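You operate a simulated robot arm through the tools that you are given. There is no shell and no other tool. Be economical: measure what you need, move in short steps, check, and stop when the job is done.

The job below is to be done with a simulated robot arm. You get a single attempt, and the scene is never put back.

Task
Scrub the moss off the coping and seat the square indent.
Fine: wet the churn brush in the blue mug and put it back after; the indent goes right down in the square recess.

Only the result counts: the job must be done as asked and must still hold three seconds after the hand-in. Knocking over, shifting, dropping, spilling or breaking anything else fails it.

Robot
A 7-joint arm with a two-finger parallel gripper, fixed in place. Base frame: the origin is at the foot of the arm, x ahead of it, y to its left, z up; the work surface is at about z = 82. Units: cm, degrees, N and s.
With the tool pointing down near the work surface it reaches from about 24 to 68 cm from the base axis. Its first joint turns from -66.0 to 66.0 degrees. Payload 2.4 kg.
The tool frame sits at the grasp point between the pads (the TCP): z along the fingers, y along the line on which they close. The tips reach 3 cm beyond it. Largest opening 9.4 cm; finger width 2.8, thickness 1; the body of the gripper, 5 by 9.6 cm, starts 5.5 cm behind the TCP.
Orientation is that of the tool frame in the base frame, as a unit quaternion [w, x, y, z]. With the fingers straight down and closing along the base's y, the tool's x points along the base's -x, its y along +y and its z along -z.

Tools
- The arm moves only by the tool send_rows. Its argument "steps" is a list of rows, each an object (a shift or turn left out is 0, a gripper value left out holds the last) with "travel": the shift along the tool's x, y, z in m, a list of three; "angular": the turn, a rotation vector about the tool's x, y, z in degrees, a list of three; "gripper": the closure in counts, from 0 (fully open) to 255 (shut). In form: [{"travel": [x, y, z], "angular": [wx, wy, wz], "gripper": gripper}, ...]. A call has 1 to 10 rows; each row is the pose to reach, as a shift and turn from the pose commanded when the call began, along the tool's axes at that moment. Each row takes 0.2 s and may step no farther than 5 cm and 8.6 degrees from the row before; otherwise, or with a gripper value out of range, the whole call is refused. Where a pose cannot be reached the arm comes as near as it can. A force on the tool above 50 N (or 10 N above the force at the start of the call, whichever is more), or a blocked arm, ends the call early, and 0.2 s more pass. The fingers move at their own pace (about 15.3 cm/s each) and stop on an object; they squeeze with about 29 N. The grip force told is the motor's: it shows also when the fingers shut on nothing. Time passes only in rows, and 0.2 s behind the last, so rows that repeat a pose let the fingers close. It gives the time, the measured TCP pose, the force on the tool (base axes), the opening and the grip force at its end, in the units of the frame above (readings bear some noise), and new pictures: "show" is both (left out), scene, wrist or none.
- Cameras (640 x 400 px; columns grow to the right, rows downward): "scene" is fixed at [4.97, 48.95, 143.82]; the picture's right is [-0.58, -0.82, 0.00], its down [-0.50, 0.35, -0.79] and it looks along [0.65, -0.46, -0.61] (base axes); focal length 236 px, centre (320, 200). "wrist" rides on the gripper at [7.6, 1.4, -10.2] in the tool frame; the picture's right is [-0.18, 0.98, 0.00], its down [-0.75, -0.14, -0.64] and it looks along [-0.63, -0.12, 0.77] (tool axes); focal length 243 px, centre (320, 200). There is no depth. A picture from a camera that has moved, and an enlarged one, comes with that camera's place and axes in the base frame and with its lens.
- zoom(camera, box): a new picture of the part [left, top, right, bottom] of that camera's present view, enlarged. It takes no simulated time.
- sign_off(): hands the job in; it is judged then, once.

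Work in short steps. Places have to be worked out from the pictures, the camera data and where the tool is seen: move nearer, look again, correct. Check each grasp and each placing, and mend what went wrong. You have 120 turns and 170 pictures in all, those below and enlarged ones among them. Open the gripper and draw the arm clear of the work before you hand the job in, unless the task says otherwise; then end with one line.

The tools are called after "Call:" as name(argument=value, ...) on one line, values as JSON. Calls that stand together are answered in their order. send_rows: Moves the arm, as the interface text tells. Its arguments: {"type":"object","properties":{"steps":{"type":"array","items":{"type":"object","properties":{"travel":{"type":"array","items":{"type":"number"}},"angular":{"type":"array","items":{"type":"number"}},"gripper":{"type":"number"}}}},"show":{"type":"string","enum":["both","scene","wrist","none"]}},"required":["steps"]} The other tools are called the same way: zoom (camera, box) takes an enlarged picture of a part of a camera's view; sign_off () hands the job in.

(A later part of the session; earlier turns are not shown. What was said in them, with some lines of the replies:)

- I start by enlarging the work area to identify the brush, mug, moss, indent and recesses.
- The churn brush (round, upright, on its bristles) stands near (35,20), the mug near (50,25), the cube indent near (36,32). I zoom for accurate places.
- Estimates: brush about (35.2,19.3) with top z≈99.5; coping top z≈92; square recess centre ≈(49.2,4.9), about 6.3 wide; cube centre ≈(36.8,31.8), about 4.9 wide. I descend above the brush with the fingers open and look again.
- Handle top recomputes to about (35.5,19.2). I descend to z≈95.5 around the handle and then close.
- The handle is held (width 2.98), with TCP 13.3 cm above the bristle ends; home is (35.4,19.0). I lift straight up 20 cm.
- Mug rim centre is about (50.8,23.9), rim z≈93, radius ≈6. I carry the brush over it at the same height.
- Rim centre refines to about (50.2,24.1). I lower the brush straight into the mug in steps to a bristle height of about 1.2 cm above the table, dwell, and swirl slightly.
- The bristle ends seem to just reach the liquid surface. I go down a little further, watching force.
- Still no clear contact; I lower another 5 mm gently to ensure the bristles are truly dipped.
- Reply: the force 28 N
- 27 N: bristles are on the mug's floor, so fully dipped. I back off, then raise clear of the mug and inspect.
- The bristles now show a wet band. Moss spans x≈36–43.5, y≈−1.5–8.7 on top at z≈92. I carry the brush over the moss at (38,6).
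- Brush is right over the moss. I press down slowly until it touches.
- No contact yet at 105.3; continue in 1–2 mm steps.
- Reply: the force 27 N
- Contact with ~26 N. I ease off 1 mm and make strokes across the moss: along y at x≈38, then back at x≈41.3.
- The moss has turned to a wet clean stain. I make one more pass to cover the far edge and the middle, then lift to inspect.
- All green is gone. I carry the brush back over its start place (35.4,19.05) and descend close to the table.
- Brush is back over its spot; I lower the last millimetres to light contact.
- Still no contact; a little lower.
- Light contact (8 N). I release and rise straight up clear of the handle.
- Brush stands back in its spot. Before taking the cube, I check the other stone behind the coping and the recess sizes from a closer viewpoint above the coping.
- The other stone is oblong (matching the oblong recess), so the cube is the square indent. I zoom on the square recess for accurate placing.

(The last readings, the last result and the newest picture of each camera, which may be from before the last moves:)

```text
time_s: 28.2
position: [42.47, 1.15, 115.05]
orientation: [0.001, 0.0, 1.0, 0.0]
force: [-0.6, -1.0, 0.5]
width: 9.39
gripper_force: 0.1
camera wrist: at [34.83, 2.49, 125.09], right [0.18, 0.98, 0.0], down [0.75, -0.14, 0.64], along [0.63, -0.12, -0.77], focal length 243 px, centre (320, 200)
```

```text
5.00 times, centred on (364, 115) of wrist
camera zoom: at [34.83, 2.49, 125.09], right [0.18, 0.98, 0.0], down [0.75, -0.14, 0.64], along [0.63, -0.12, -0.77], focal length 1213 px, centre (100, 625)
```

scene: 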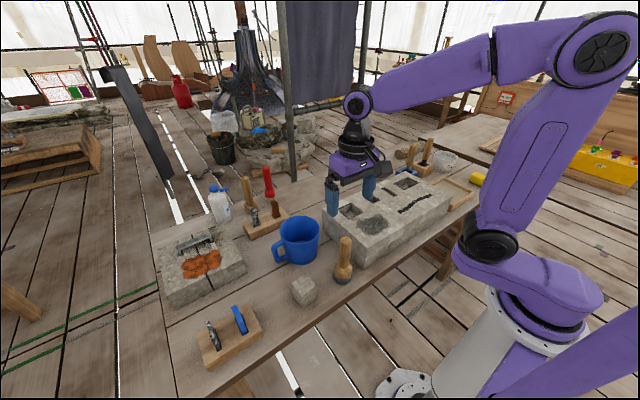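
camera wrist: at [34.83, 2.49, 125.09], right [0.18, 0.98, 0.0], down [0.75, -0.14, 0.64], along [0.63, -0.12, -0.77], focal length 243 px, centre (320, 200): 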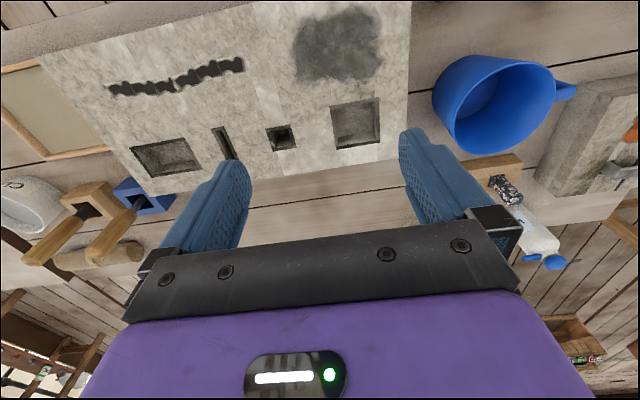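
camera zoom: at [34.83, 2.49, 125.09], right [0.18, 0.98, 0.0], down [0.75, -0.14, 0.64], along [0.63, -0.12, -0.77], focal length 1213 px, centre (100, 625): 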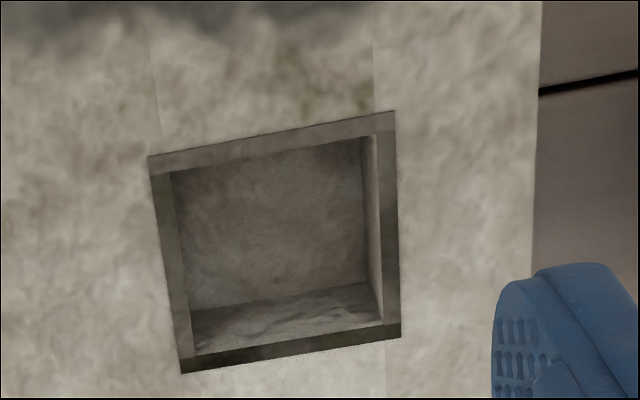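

Recess hole ≈5.5×5.5 cm, centre ≈(49.3,5.0), aligned with the axes. Now I move above the cube and look at it closely.

Call:
send_rows(steps=[{"travel": [0.01, 0.045, 0]}, {"travel": [0.02, 0.09, 0]}, {"travel": [0.03, 0.135, 0]}, {"travel": [0.04, 0.18, 0]}, {"travel": [0.05, 0.225, 0]}, {"travel": [0.056, 0.27, 0]}, {"travel": [0.056, 0.307, 0]}, {"travel": [0.056, 0.307, 0.04]}, {"travel": [0.056, 0.307, 0.07]}, {"travel": [0.056, 0.307, 0.07]}], show="wrist")

Call:
zoom(camera="wrist", box=[256, 60, 384, 140])

Call:
zoom(camera="scene", box=[270, 220, 398, 300])

```text
time_s: 30.4
position: [37.02, 32.08, 107.52]
orientation: [0.0, 0.0, 1.0, 0.0]
force: [-0.5, 0.9, 0.9]
width: 9.42
gripper_force: 0.0
camera wrist: at [29.41, 33.4, 117.82], right [0.18, 0.98, 0.0], down [0.75, -0.14, 0.64], along [0.63, -0.12, -0.77], focal length 243 px, centre (320, 200)
```

wrist: 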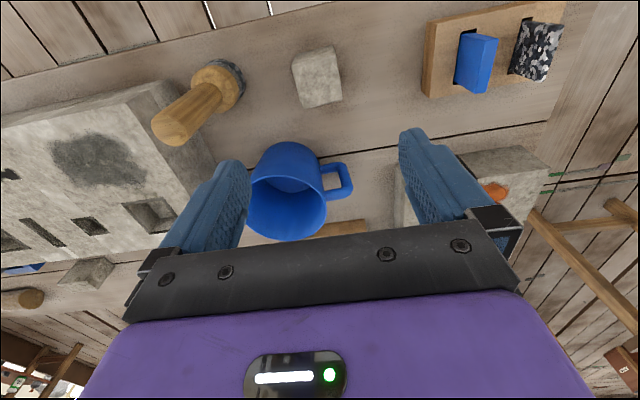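

```text
5.00 times, centred on (320, 100) of wrist
camera zoom: at [29.41, 33.4, 117.82], right [0.18, 0.98, 0.0], down [0.75, -0.14, 0.64], along [0.63, -0.12, -0.77], focal length 1213 px, centre (320, 700)
```

zoom: 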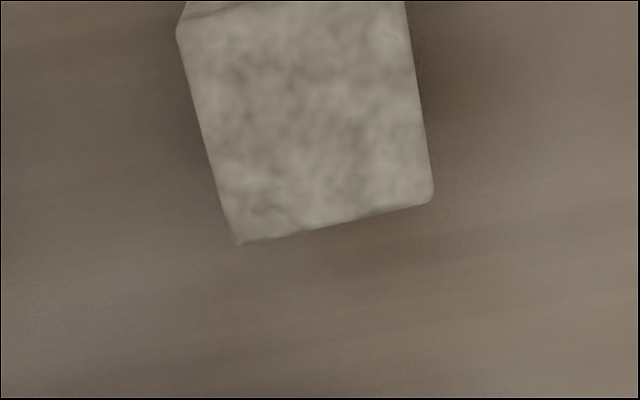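

```text
5.00 times, centred on (334, 260) of scene
camera zoom: at [4.97, 48.96, 143.82], right [-0.58, -0.82, 0.0], down [-0.5, 0.35, -0.79], along [0.65, -0.46, -0.61], focal length 1178 px, centre (250, -100)
```

zoom: 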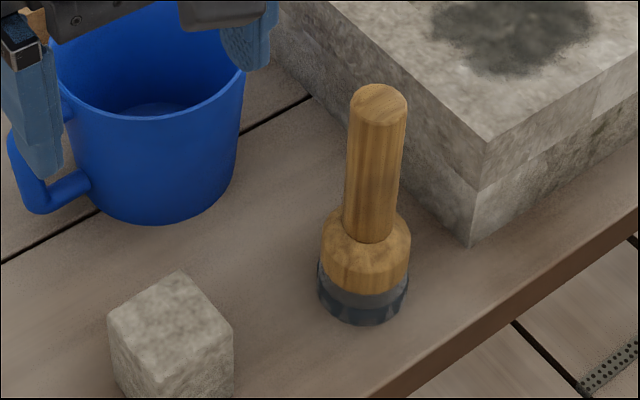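

Call:
zoom(camera="wrist", box=[256, 38, 384, 118])

Call:
zoom(camera="scene", box=[250, 250, 378, 330])

```text
5.00 times, centred on (320, 78) of wrist
camera zoom: at [29.41, 33.4, 117.82], right [0.18, 0.98, 0.0], down [0.75, -0.14, 0.64], along [0.63, -0.12, -0.77], focal length 1213 px, centre (320, 810)
```

zoom: 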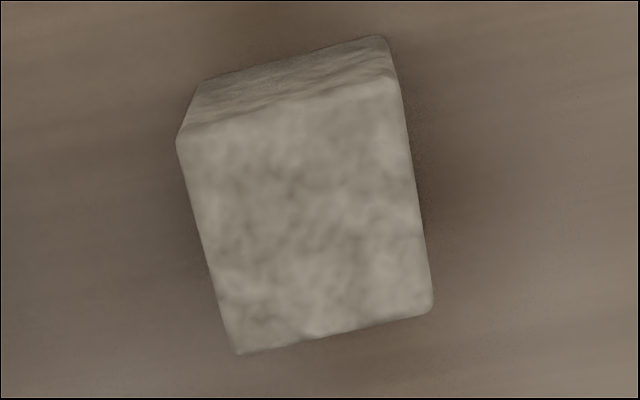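

```text
5.00 times, centred on (314, 290) of scene
camera zoom: at [4.97, 48.96, 143.82], right [-0.58, -0.82, 0.0], down [-0.5, 0.35, -0.79], along [0.65, -0.46, -0.61], focal length 1178 px, centre (350, -250)
```

zoom: 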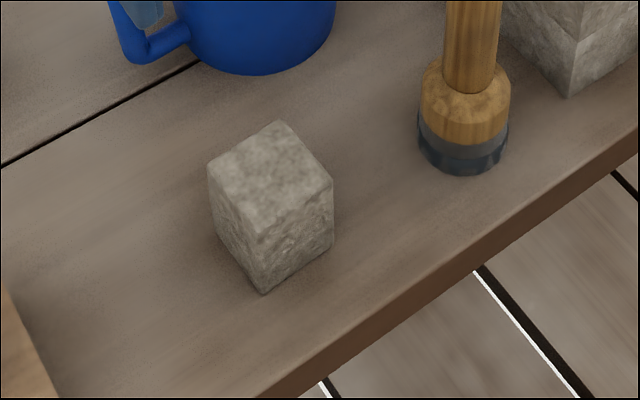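

Cube: ≈4.9×4.9×5.7 cm, centre (36.8,31.8), yaw ≈ +3.2°, top z≈87.7; recess depth ≈3 cm. So I grip only its upper 2 cm, with the jaw turned 3.2° to match.

Call:
send_rows(steps=[{"travel": [0.002, -0.002, 0.04], "angular": [0, 0, -3.2]}, {"travel": [0.002, -0.002, 0.08], "angular": [0, 0, -3.2]}, {"travel": [0.002, -0.002, 0.12], "angular": [0, 0, -3.2]}, {"travel": [0.002, -0.002, 0.15], "angular": [0, 0, -3.2]}, {"travel": [0.002, -0.002, 0.17], "angular": [0, 0, -3.2]}, {"travel": [0.002, -0.002, 0.17], "angular": [0, 0, -3.2]}], show="both")

Call:
zoom(camera="scene", box=[250, 230, 378, 310])

```text
time_s: 31.8
position: [36.75, 31.58, 90.86]
orientation: [0.0, -0.028, 1.0, 0.0]
force: [-0.1, -0.7, 0.6]
width: 9.4
gripper_force: 0.1
camera wrist: at [28.99, 32.57, 100.91], right [0.13, 0.99, 0.0], down [0.76, -0.1, 0.64], along [0.64, -0.08, -0.77], focal length 243 px, centre (320, 200)
```

scene: 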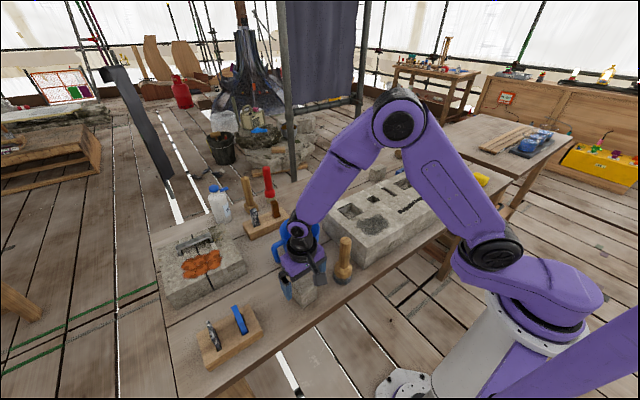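
wrist: 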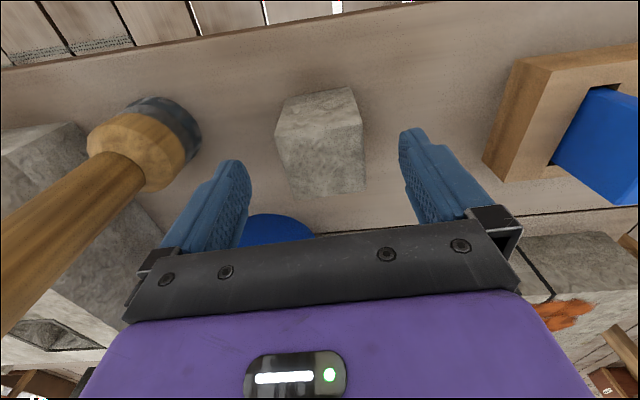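

```text
5.00 times, centred on (314, 270) of scene
camera zoom: at [4.97, 48.95, 143.82], right [-0.58, -0.82, 0.0], down [-0.5, 0.35, -0.79], along [0.65, -0.46, -0.61], focal length 1178 px, centre (350, -150)
```

zoom: 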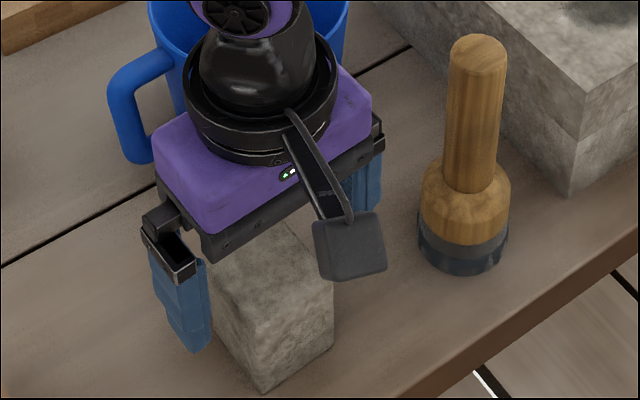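

The cube is centred between the fingers. I go down 2.3 cm and close.

Call:
send_rows(steps=[{"travel": [0, 0, 0.012]}, {"travel": [0, 0, 0.023]}, {"travel": [0, 0, 0.023]}, {"travel": [0, 0, 0.023], "gripper": 255}, {"travel": [0, 0, 0.023]}, {"travel": [0, 0, 0.023]}, {"travel": [0, 0, 0.023]}], show="both")

Call:
zoom(camera="scene", box=[250, 230, 378, 310])

```text
time_s: 33.4
position: [36.64, 31.69, 88.39]
orientation: [0.0, -0.028, 1.0, 0.0]
force: [-0.2, 1.2, -0.4]
width: 5.41
gripper_force: 29.4
camera wrist: at [28.92, 32.67, 98.62], right [0.13, 0.99, 0.0], down [0.76, -0.1, 0.64], along [0.64, -0.08, -0.77], focal length 243 px, centre (320, 200)
```

scene: 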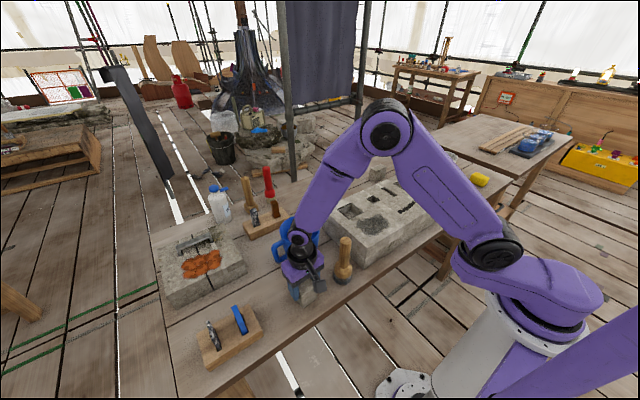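
wrist: 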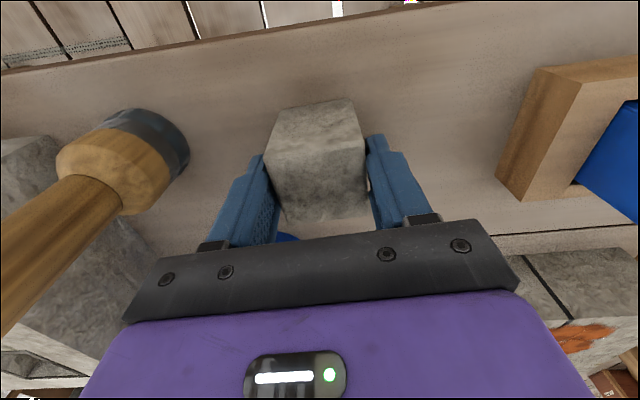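

```text
5.00 times, centred on (314, 270) of scene
camera zoom: at [4.97, 48.96, 143.82], right [-0.58, -0.82, 0.0], down [-0.5, 0.35, -0.79], along [0.65, -0.46, -0.61], focal length 1178 px, centre (350, -150)
```

zoom: 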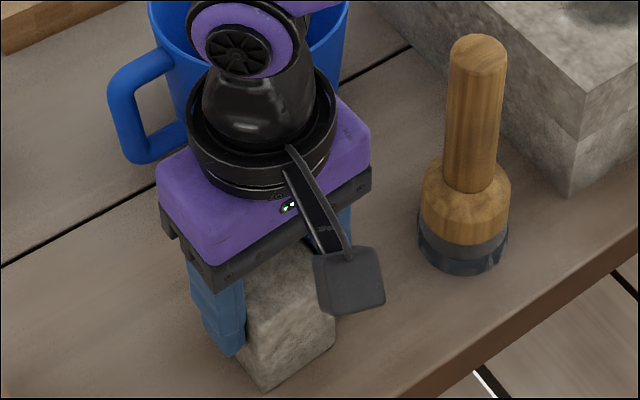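

Held at width 5.41 (the recess rim outline is 6.55 with a chamfer down to about 5.6). I lift 18 cm, undoing the 3.2° turn.

Call:
send_rows(steps=[{"travel": [0, 0, -0.02]}, {"travel": [0, 0, -0.06]}, {"travel": [0, 0, -0.1], "angular": [0, 0, 1.6]}, {"travel": [0, 0, -0.14], "angular": [0, 0, 3.2]}, {"travel": [0, 0, -0.18], "angular": [0, 0, 3.2]}, {"travel": [0, 0, -0.18], "angular": [0, 0, 3.2]}], show="both")

Call:
zoom(camera="wrist", box=[224, 70, 416, 190])

```text
time_s: 34.8
position: [36.45, 31.56, 106.58]
orientation: [0.0, 0.0, 1.0, 0.0]
force: [0.0, 0.2, -3.7]
width: 5.41
gripper_force: 29.4
camera wrist: at [28.84, 32.96, 116.7], right [0.18, 0.98, 0.0], down [0.75, -0.14, 0.64], along [0.63, -0.12, -0.77], focal length 243 px, centre (320, 200)
```

scene: 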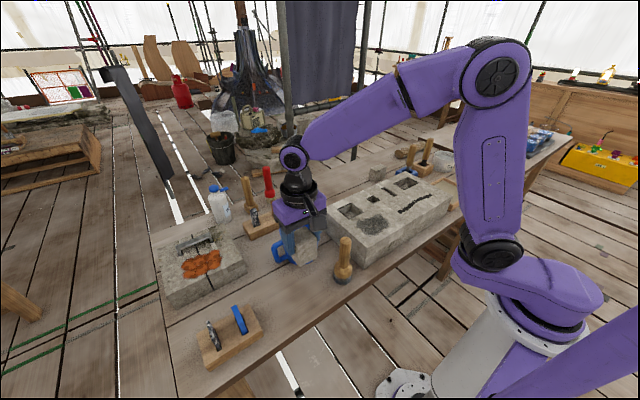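
wrist: 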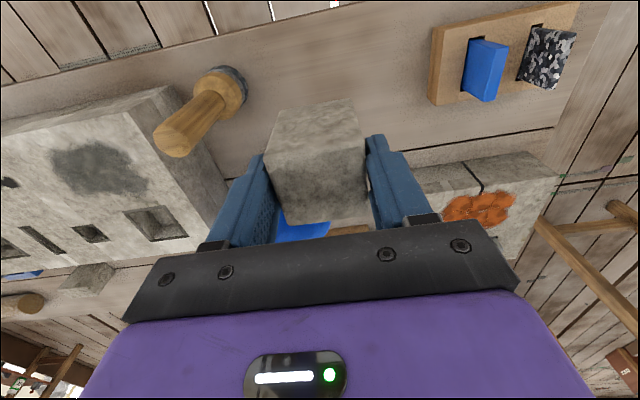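

```text
3.33 times, centred on (320, 130) of wrist
camera zoom: at [28.84, 32.96, 116.7], right [0.18, 0.98, 0.0], down [0.75, -0.14, 0.64], along [0.63, -0.12, -0.77], focal length 809 px, centre (320, 433)
```

zoom: 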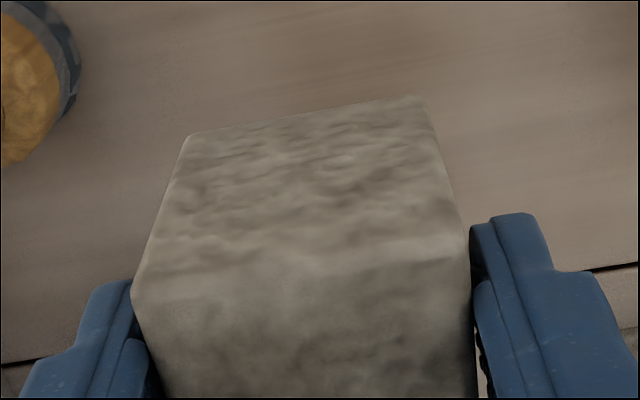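

Cube is held square, its centre within ~0.15 cm of the TCP. I carry it over the recess at the same height (target TCP (49.2,5.0)).

Call:
send_rows(steps=[{"travel": [-0.018, -0.038, 0]}, {"travel": [-0.036, -0.076, 0]}, {"travel": [-0.055, -0.114, 0]}, {"travel": [-0.073, -0.152, 0]}, {"travel": [-0.091, -0.19, 0]}, {"travel": [-0.11, -0.228, 0]}, {"travel": [-0.1276, -0.266, 0]}, {"travel": [-0.1276, -0.266, 0.03]}, {"travel": [-0.1276, -0.266, 0.03]}], show="both")

Call:
zoom(camera="wrist", box=[224, 50, 416, 170])

Call:
zoom(camera="scene", box=[290, 160, 418, 240])

```text
time_s: 36.8
position: [49.62, 4.97, 103.68]
orientation: [0.0, 0.0, 1.0, -0.001]
force: [0.1, 0.1, -3.9]
width: 5.42
gripper_force: 28.7
camera wrist: at [41.91, 6.36, 113.82], right [0.18, 0.98, 0.0], down [0.75, -0.14, 0.64], along [0.63, -0.12, -0.77], focal length 243 px, centre (320, 200)
```

scene: 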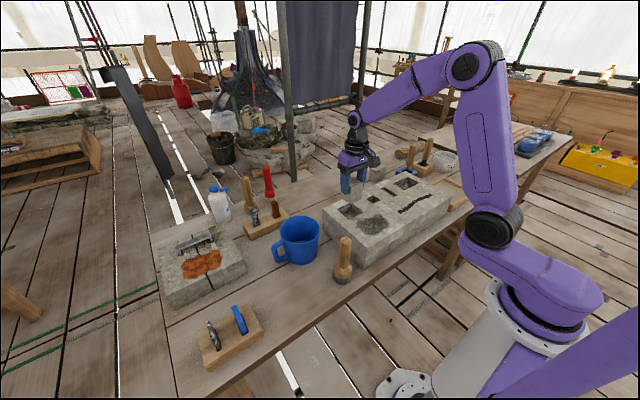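
wrist: 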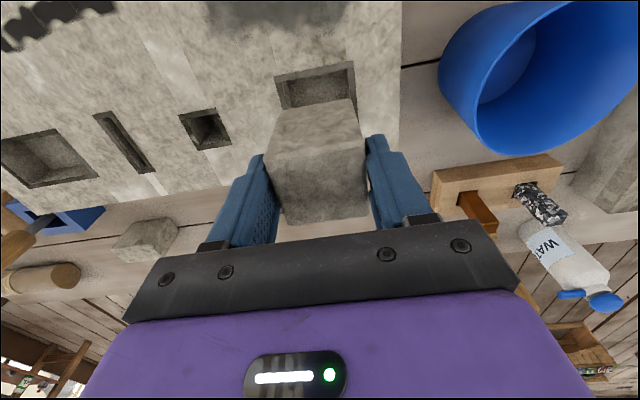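

```text
3.33 times, centred on (320, 110) of wrist
camera zoom: at [41.91, 6.36, 113.82], right [0.18, 0.98, 0.0], down [0.75, -0.14, 0.64], along [0.63, -0.12, -0.77], focal length 809 px, centre (320, 500)
```

zoom: 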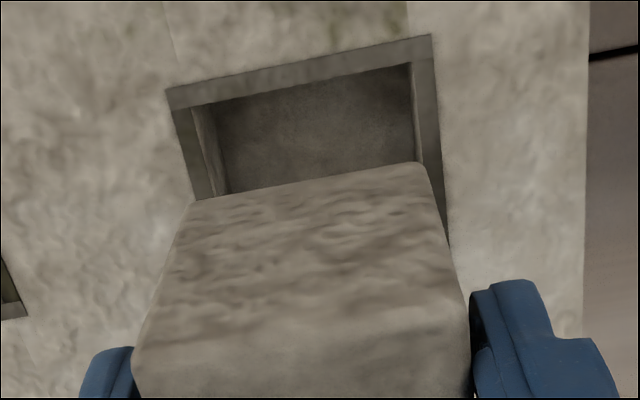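

```text
5.00 times, centred on (354, 200) of scene
camera zoom: at [4.97, 48.95, 143.82], right [-0.58, -0.82, 0.0], down [-0.5, 0.35, -0.79], along [0.65, -0.46, -0.61], focal length 1178 px, centre (150, 200)
```

zoom: 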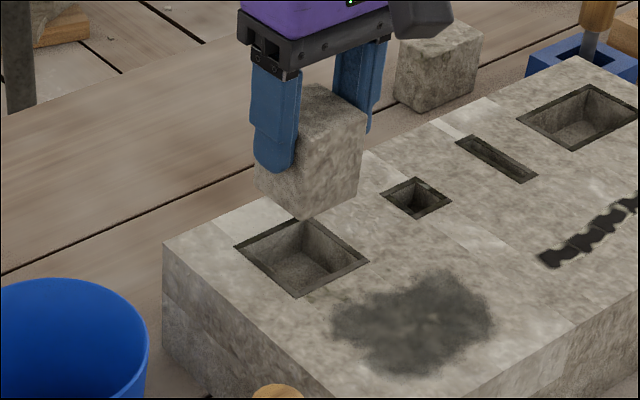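

Relative to the recess (centre ≈49.4,5.0) the cube appears ~0.25 cm too far in x. I correct and lower to just above the rim, then compare again.

Call:
send_rows(steps=[{"travel": [0.0025, -0.0005, 0.02]}, {"travel": [0.0025, -0.0005, 0.042]}, {"travel": [0.0025, -0.0005, 0.042]}], show="none")

Call:
zoom(camera="wrist", box=[224, 60, 416, 180])

Call:
zoom(camera="scene", box=[300, 170, 428, 250])

```text
time_s: 37.6
position: [49.17, 5.03, 99.34]
orientation: [0.0, 0.0, 1.0, 0.0]
force: [0.7, 0.5, -4.1]
width: 5.43
gripper_force: 28.6
```

```text
3.33 times, centred on (320, 120) of wrist
camera zoom: at [41.6, 6.43, 109.55], right [0.18, 0.98, 0.0], down [0.75, -0.14, 0.64], along [0.63, -0.12, -0.77], focal length 809 px, centre (320, 467)
```

zoom: 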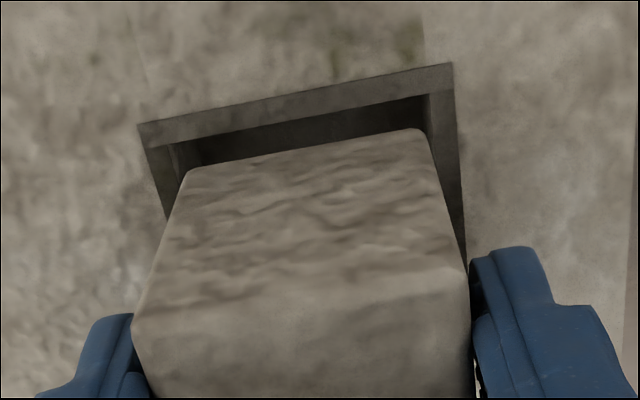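

```text
5.00 times, centred on (364, 210) of scene
camera zoom: at [4.97, 48.96, 143.82], right [-0.58, -0.82, 0.0], down [-0.5, 0.35, -0.79], along [0.65, -0.46, -0.61], focal length 1178 px, centre (100, 150)
```

zoom: 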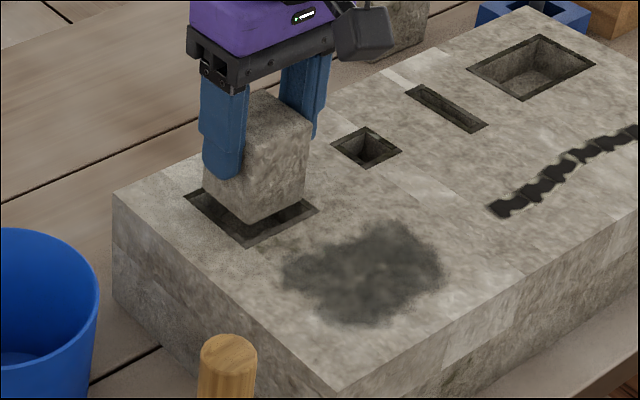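

Cube and recess centres now agree within ~0.1 cm. I lower slowly into the hole, watching force.

Call:
send_rows(steps=[{"travel": [-0.0005, -0.0005, 0.006]}, {"travel": [-0.0005, -0.0005, 0.01]}, {"travel": [-0.0005, -0.0005, 0.014]}, {"travel": [-0.0005, -0.0005, 0.018]}], show="none")

Call:
zoom(camera="wrist", box=[224, 60, 416, 180])

```text
time_s: 38.6
position: [49.26, 4.94, 97.52]
orientation: [0.0, 0.0, 1.0, 0.0]
force: [0.1, -0.3, -4.1]
width: 5.44
gripper_force: 29.2
```

```text
3.33 times, centred on (320, 120) of wrist
camera zoom: at [41.65, 6.3, 107.73], right [0.18, 0.98, 0.0], down [0.75, -0.14, 0.64], along [0.63, -0.12, -0.77], focal length 809 px, centre (320, 467)
```

zoom: 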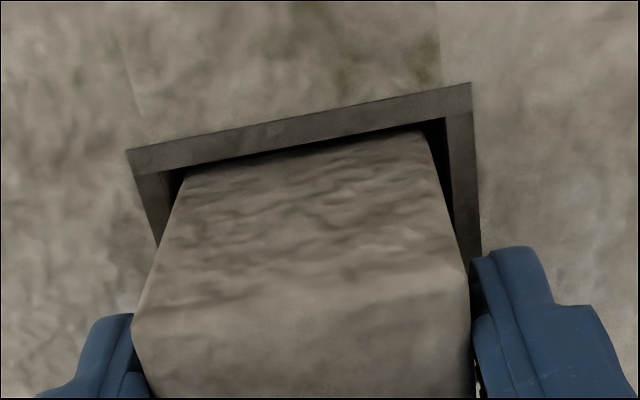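

The cube enters freely. Continue down in small steps.

Call:
send_rows(steps=[{"travel": [0, 0, 0.004]}, {"travel": [0, 0, 0.008]}, {"travel": [0, 0, 0.012]}, {"travel": [0, 0, 0.015]}, {"travel": [0, 0, 0.015]}], show="none")

Call:
zoom(camera="wrist", box=[224, 60, 416, 180])

Call:
zoom(camera="scene", box=[300, 170, 428, 250])

```text
time_s: 39.8
position: [49.3, 4.79, 96.12]
orientation: [0.0, 0.0, 1.0, 0.001]
force: [0.2, -0.2, -4.3]
width: 5.43
gripper_force: 29.3
```

```text
3.33 times, centred on (320, 120) of wrist
camera zoom: at [41.59, 6.29, 106.23], right [0.18, 0.98, 0.0], down [0.75, -0.14, 0.64], along [0.63, -0.12, -0.77], focal length 809 px, centre (320, 467)
```

zoom: 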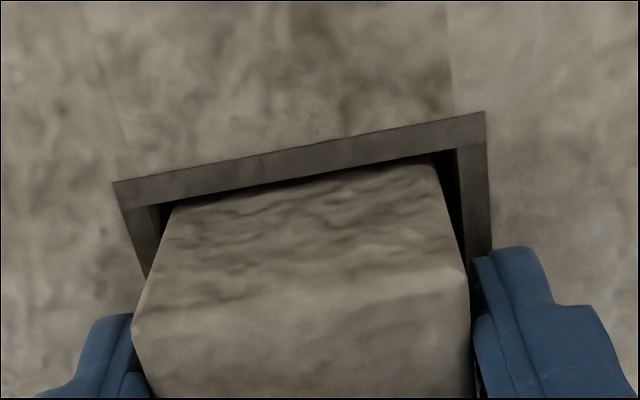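

```text
5.00 times, centred on (364, 210) of scene
camera zoom: at [4.97, 48.96, 143.82], right [-0.58, -0.82, 0.0], down [-0.5, 0.35, -0.79], along [0.65, -0.46, -0.61], focal length 1178 px, centre (100, 150)
```

zoom: 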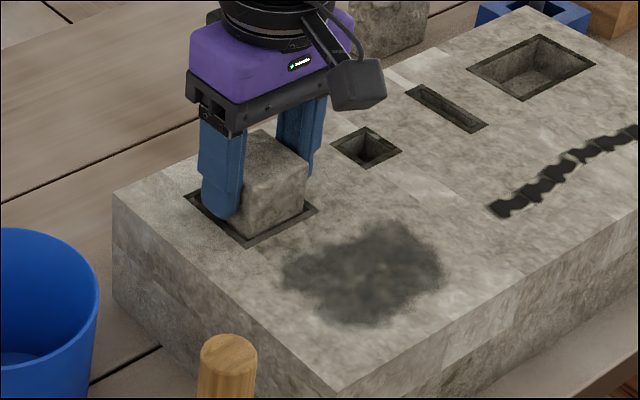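

Inside about 2 cm with no binding. A further 7 mm, tips staying above the coping surface.

Call:
send_rows(steps=[{"travel": [0, 0, 0.003]}, {"travel": [0, 0, 0.005]}, {"travel": [0, 0, 0.007]}, {"travel": [0, 0, 0.007]}], show="none")

Call:
zoom(camera="wrist", box=[224, 60, 416, 180])

```text
time_s: 40.8
position: [49.18, 4.94, 95.38]
orientation: [0.001, 0.0, 1.0, 0.0]
force: [-5.6, 0.5, 17.8]
width: 5.41
gripper_force: 29.5
```

```text
3.33 times, centred on (320, 120) of wrist
camera zoom: at [41.51, 6.35, 105.59], right [0.18, 0.98, 0.0], down [0.75, -0.14, 0.64], along [0.63, -0.12, -0.77], focal length 809 px, centre (320, 467)
```

zoom: 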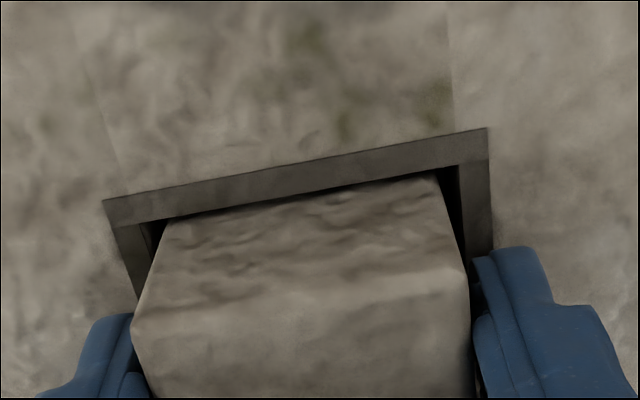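

22 N of contact at the predicted seating height. I ease off slightly, release, and rise to inspect.

Call:
send_rows(steps=[{"travel": [0, 0, -0.001]}, {"travel": [0, 0, -0.001], "gripper": 0}, {"travel": [0, 0, -0.001]}, {"travel": [0, 0, -0.001]}, {"travel": [0, 0, -0.03]}, {"travel": [0, 0, -0.07]}, {"travel": [0, 0, -0.11]}, {"travel": [0, 0, -0.13]}], show="both")

Call:
zoom(camera="wrist", box=[240, 60, 400, 160])

Call:
zoom(camera="scene", box=[300, 170, 428, 250])

```text
time_s: 42.6
position: [49.17, 4.95, 108.46]
orientation: [0.0, 0.0, 1.0, 0.0]
force: [-0.2, -0.2, 0.2]
width: 9.41
gripper_force: 0.1
camera wrist: at [41.54, 6.39, 118.61], right [0.18, 0.98, 0.0], down [0.75, -0.14, 0.64], along [0.63, -0.12, -0.77], focal length 243 px, centre (320, 200)
```

scene: 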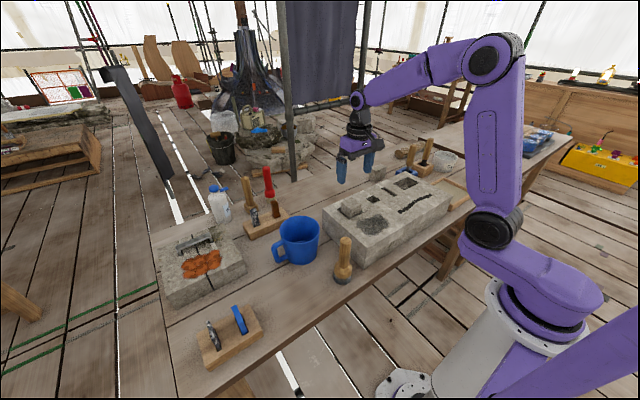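
wrist: 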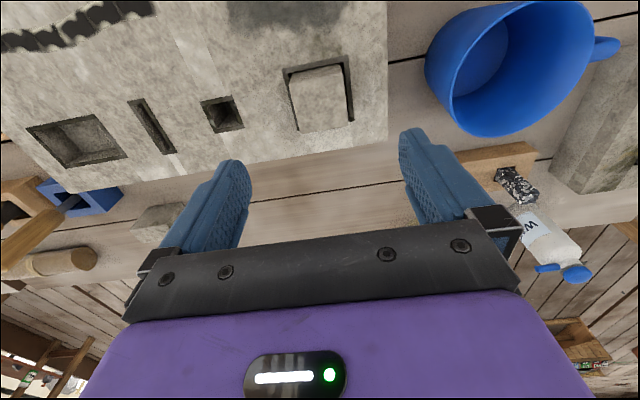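

```text
4.00 times, centred on (320, 110) of wrist
camera zoom: at [41.54, 6.39, 118.61], right [0.18, 0.98, 0.0], down [0.75, -0.14, 0.64], along [0.63, -0.12, -0.77], focal length 970 px, centre (320, 560)
```

zoom: 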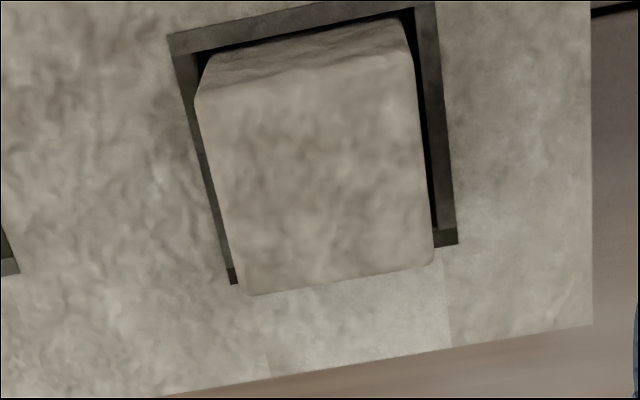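

```text
5.00 times, centred on (364, 210) of scene
camera zoom: at [4.97, 48.95, 143.82], right [-0.58, -0.82, 0.0], down [-0.5, 0.35, -0.79], along [0.65, -0.46, -0.61], focal length 1178 px, centre (100, 150)
```

zoom: 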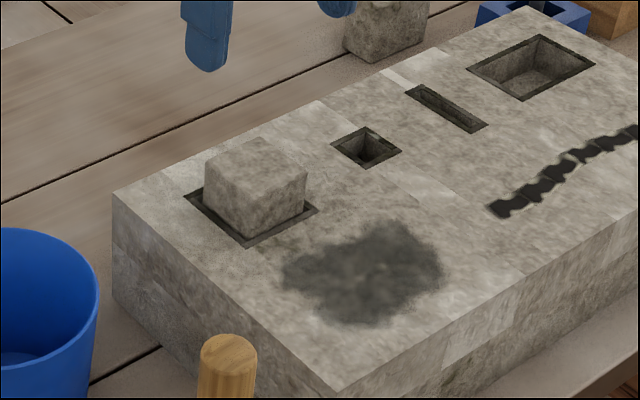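

The cube sits in the hole, level. To make sure it is right down, I close the fingers and press on its top centre gently.

Call:
send_rows(steps=[{"travel": [0, 0, 0], "gripper": 255}, {"travel": [0, 0, 0.03]}, {"travel": [0, 0, 0.06]}, {"travel": [0, 0, 0.085]}, {"travel": [0, 0, 0.097]}, {"travel": [0, 0, 0.102]}, {"travel": [0, 0, 0.102]}], show="none")

```text
time_s: 44.2
position: [49.11, 4.93, 98.61]
orientation: [0.001, 0.001, 1.0, -0.001]
force: [-5.6, -0.9, 11.3]
width: 0.02
gripper_force: 29.4
stopped in row 7: the force on the tool passed its limit (the readings are from after the stop); the commanded pose is now the measured one
```

Contact at TCP ≈98.6. I press a bit more firmly in small steps to see whether it goes any lower.

Call:
send_rows(steps=[{"travel": [0, 0, 0.001]}, {"travel": [0, 0, 0.002]}, {"travel": [0, 0, 0.002]}], show="both")

Call:
zoom(camera="wrist", box=[240, 60, 400, 160])

Call:
zoom(camera="scene", box=[310, 180, 406, 240])

```text
time_s: 44.9
position: [49.11, 4.93, 98.49]
orientation: [0.001, 0.0, 1.0, 0.001]
force: [-7.1, -1.2, 12.1]
width: 0.0
gripper_force: 28.2
stopped in row 3: the force on the tool passed its limit (the readings are from after the stop); the commanded pose is now the measured one
camera wrist: at [41.47, 6.33, 108.66], right [0.18, 0.98, 0.0], down [0.75, -0.14, 0.64], along [0.63, -0.12, -0.77], focal length 243 px, centre (320, 200)
```

scene: 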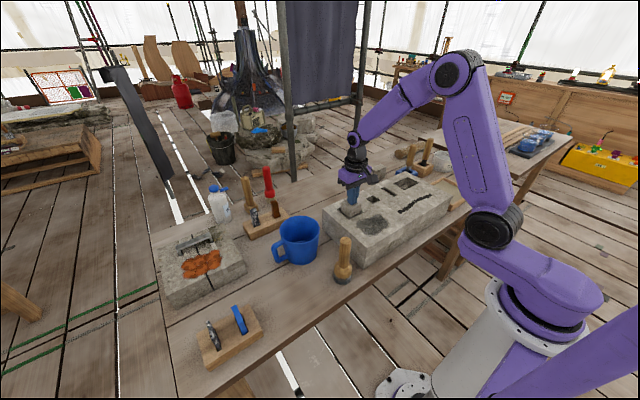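
wrist: 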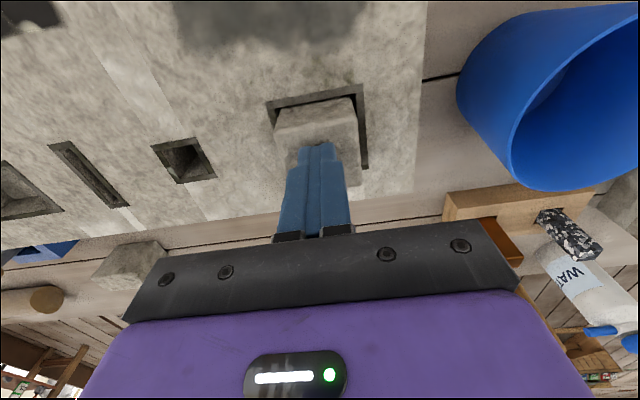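

```text
4.00 times, centred on (320, 110) of wrist
camera zoom: at [41.47, 6.33, 108.66], right [0.18, 0.98, 0.0], down [0.75, -0.14, 0.64], along [0.63, -0.12, -0.77], focal length 970 px, centre (320, 560)
```

zoom: 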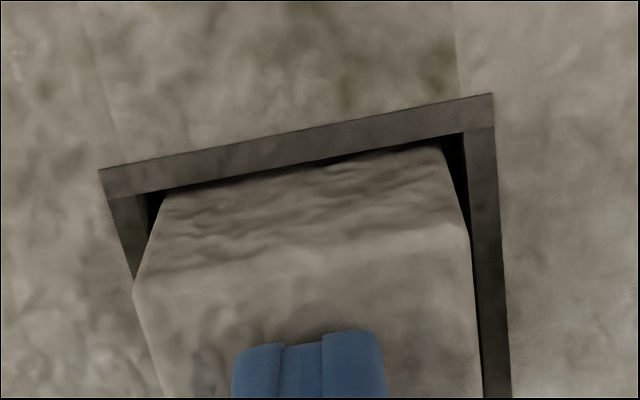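

```text
6.67 times, centred on (358, 210) of scene
camera zoom: at [4.93, 48.95, 143.83], right [-0.58, -0.82, 0.0], down [-0.5, 0.35, -0.79], along [0.65, -0.46, -0.61], focal length 1571 px, centre (67, 133)
```

zoom: 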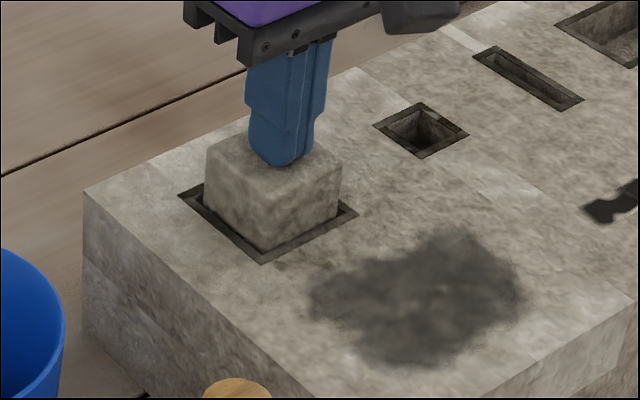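

It is solid under >50 N, and insert height (~6.4 cm from perspective) with top at ≈95.5 puts its base at ≈89.1, the recess floor. I raise straight up, open, and draw clear.

Call:
send_rows(steps=[{"travel": [0, 0, -0.03]}, {"travel": [0, 0, -0.07]}, {"travel": [0, 0, -0.11]}, {"travel": [0, 0, -0.15], "gripper": 0}, {"travel": [0.03, 0, -0.19]}, {"travel": [0.06, 0, -0.23]}, {"travel": [0.09, 0, -0.27]}, {"travel": [0.12, 0, -0.3]}, {"travel": [0.12, 0, -0.3]}], show="both")

Call:
zoom(camera="scene", box=[230, 160, 470, 310])

Call:
zoom(camera="wrist", box=[240, 20, 480, 170])

```text
time_s: 46.9
position: [36.82, 4.96, 128.38]
orientation: [0.002, -0.001, 1.0, 0.001]
force: [-0.3, -0.7, -0.3]
width: 9.42
gripper_force: 0.2
camera wrist: at [29.29, 6.23, 138.57], right [0.18, 0.98, 0.0], down [0.75, -0.14, 0.64], along [0.63, -0.12, -0.76], focal length 243 px, centre (320, 200)
```

scene: 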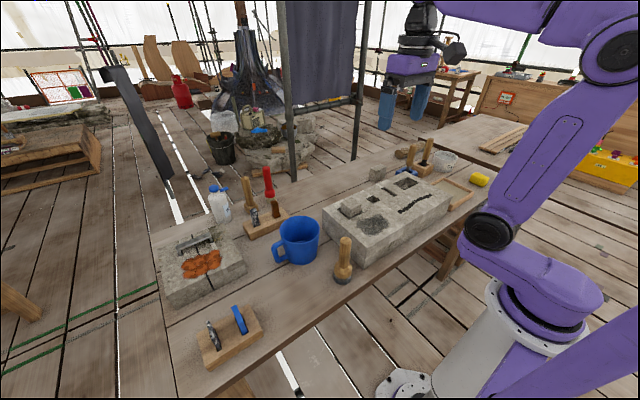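
wrist: 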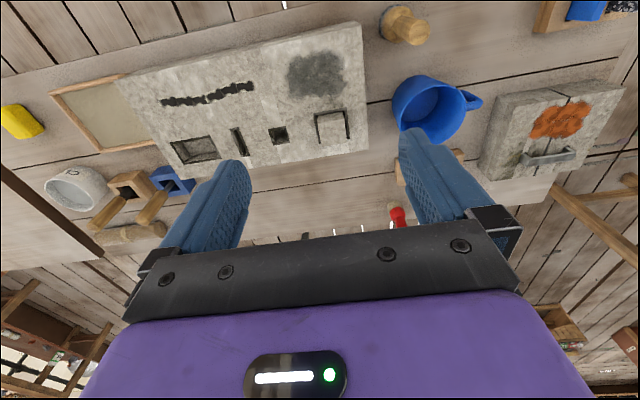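

```text
2.67 times, centred on (350, 235) of scene
camera zoom: at [4.96, 48.95, 143.82], right [-0.58, -0.82, 0.0], down [-0.5, 0.35, -0.79], along [0.65, -0.46, -0.61], focal length 628 px, centre (240, 107)
```

zoom: 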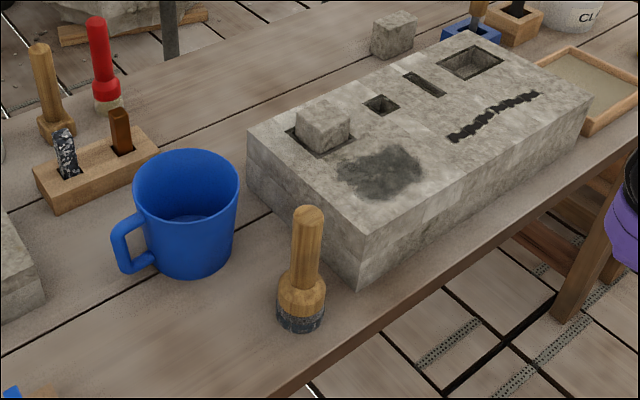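

```text
2.67 times, centred on (360, 95) of wrist
camera zoom: at [29.29, 6.23, 138.57], right [0.18, 0.98, 0.0], down [0.75, -0.14, 0.64], along [0.63, -0.12, -0.76], focal length 647 px, centre (213, 480)
```

zoom: 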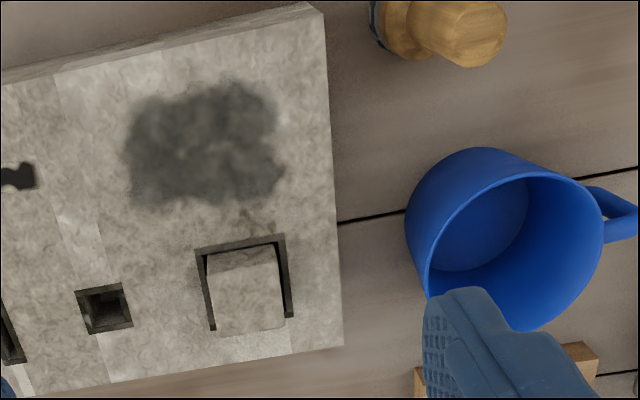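

The moss is gone, the brush is back upright in its place, the mug has not moved, and the cube is seated with the arm clear. I hand in.

Call:
sign_off()

```text
The job is handed in.
```

I wetted the churn brush in the blue mug, scrubbed the moss off the coping, stood the brush back where it was, and pressed the square indent firmly down in the square recess; I judged it to be on the recess floor from measurements, since the floor can't be seen.
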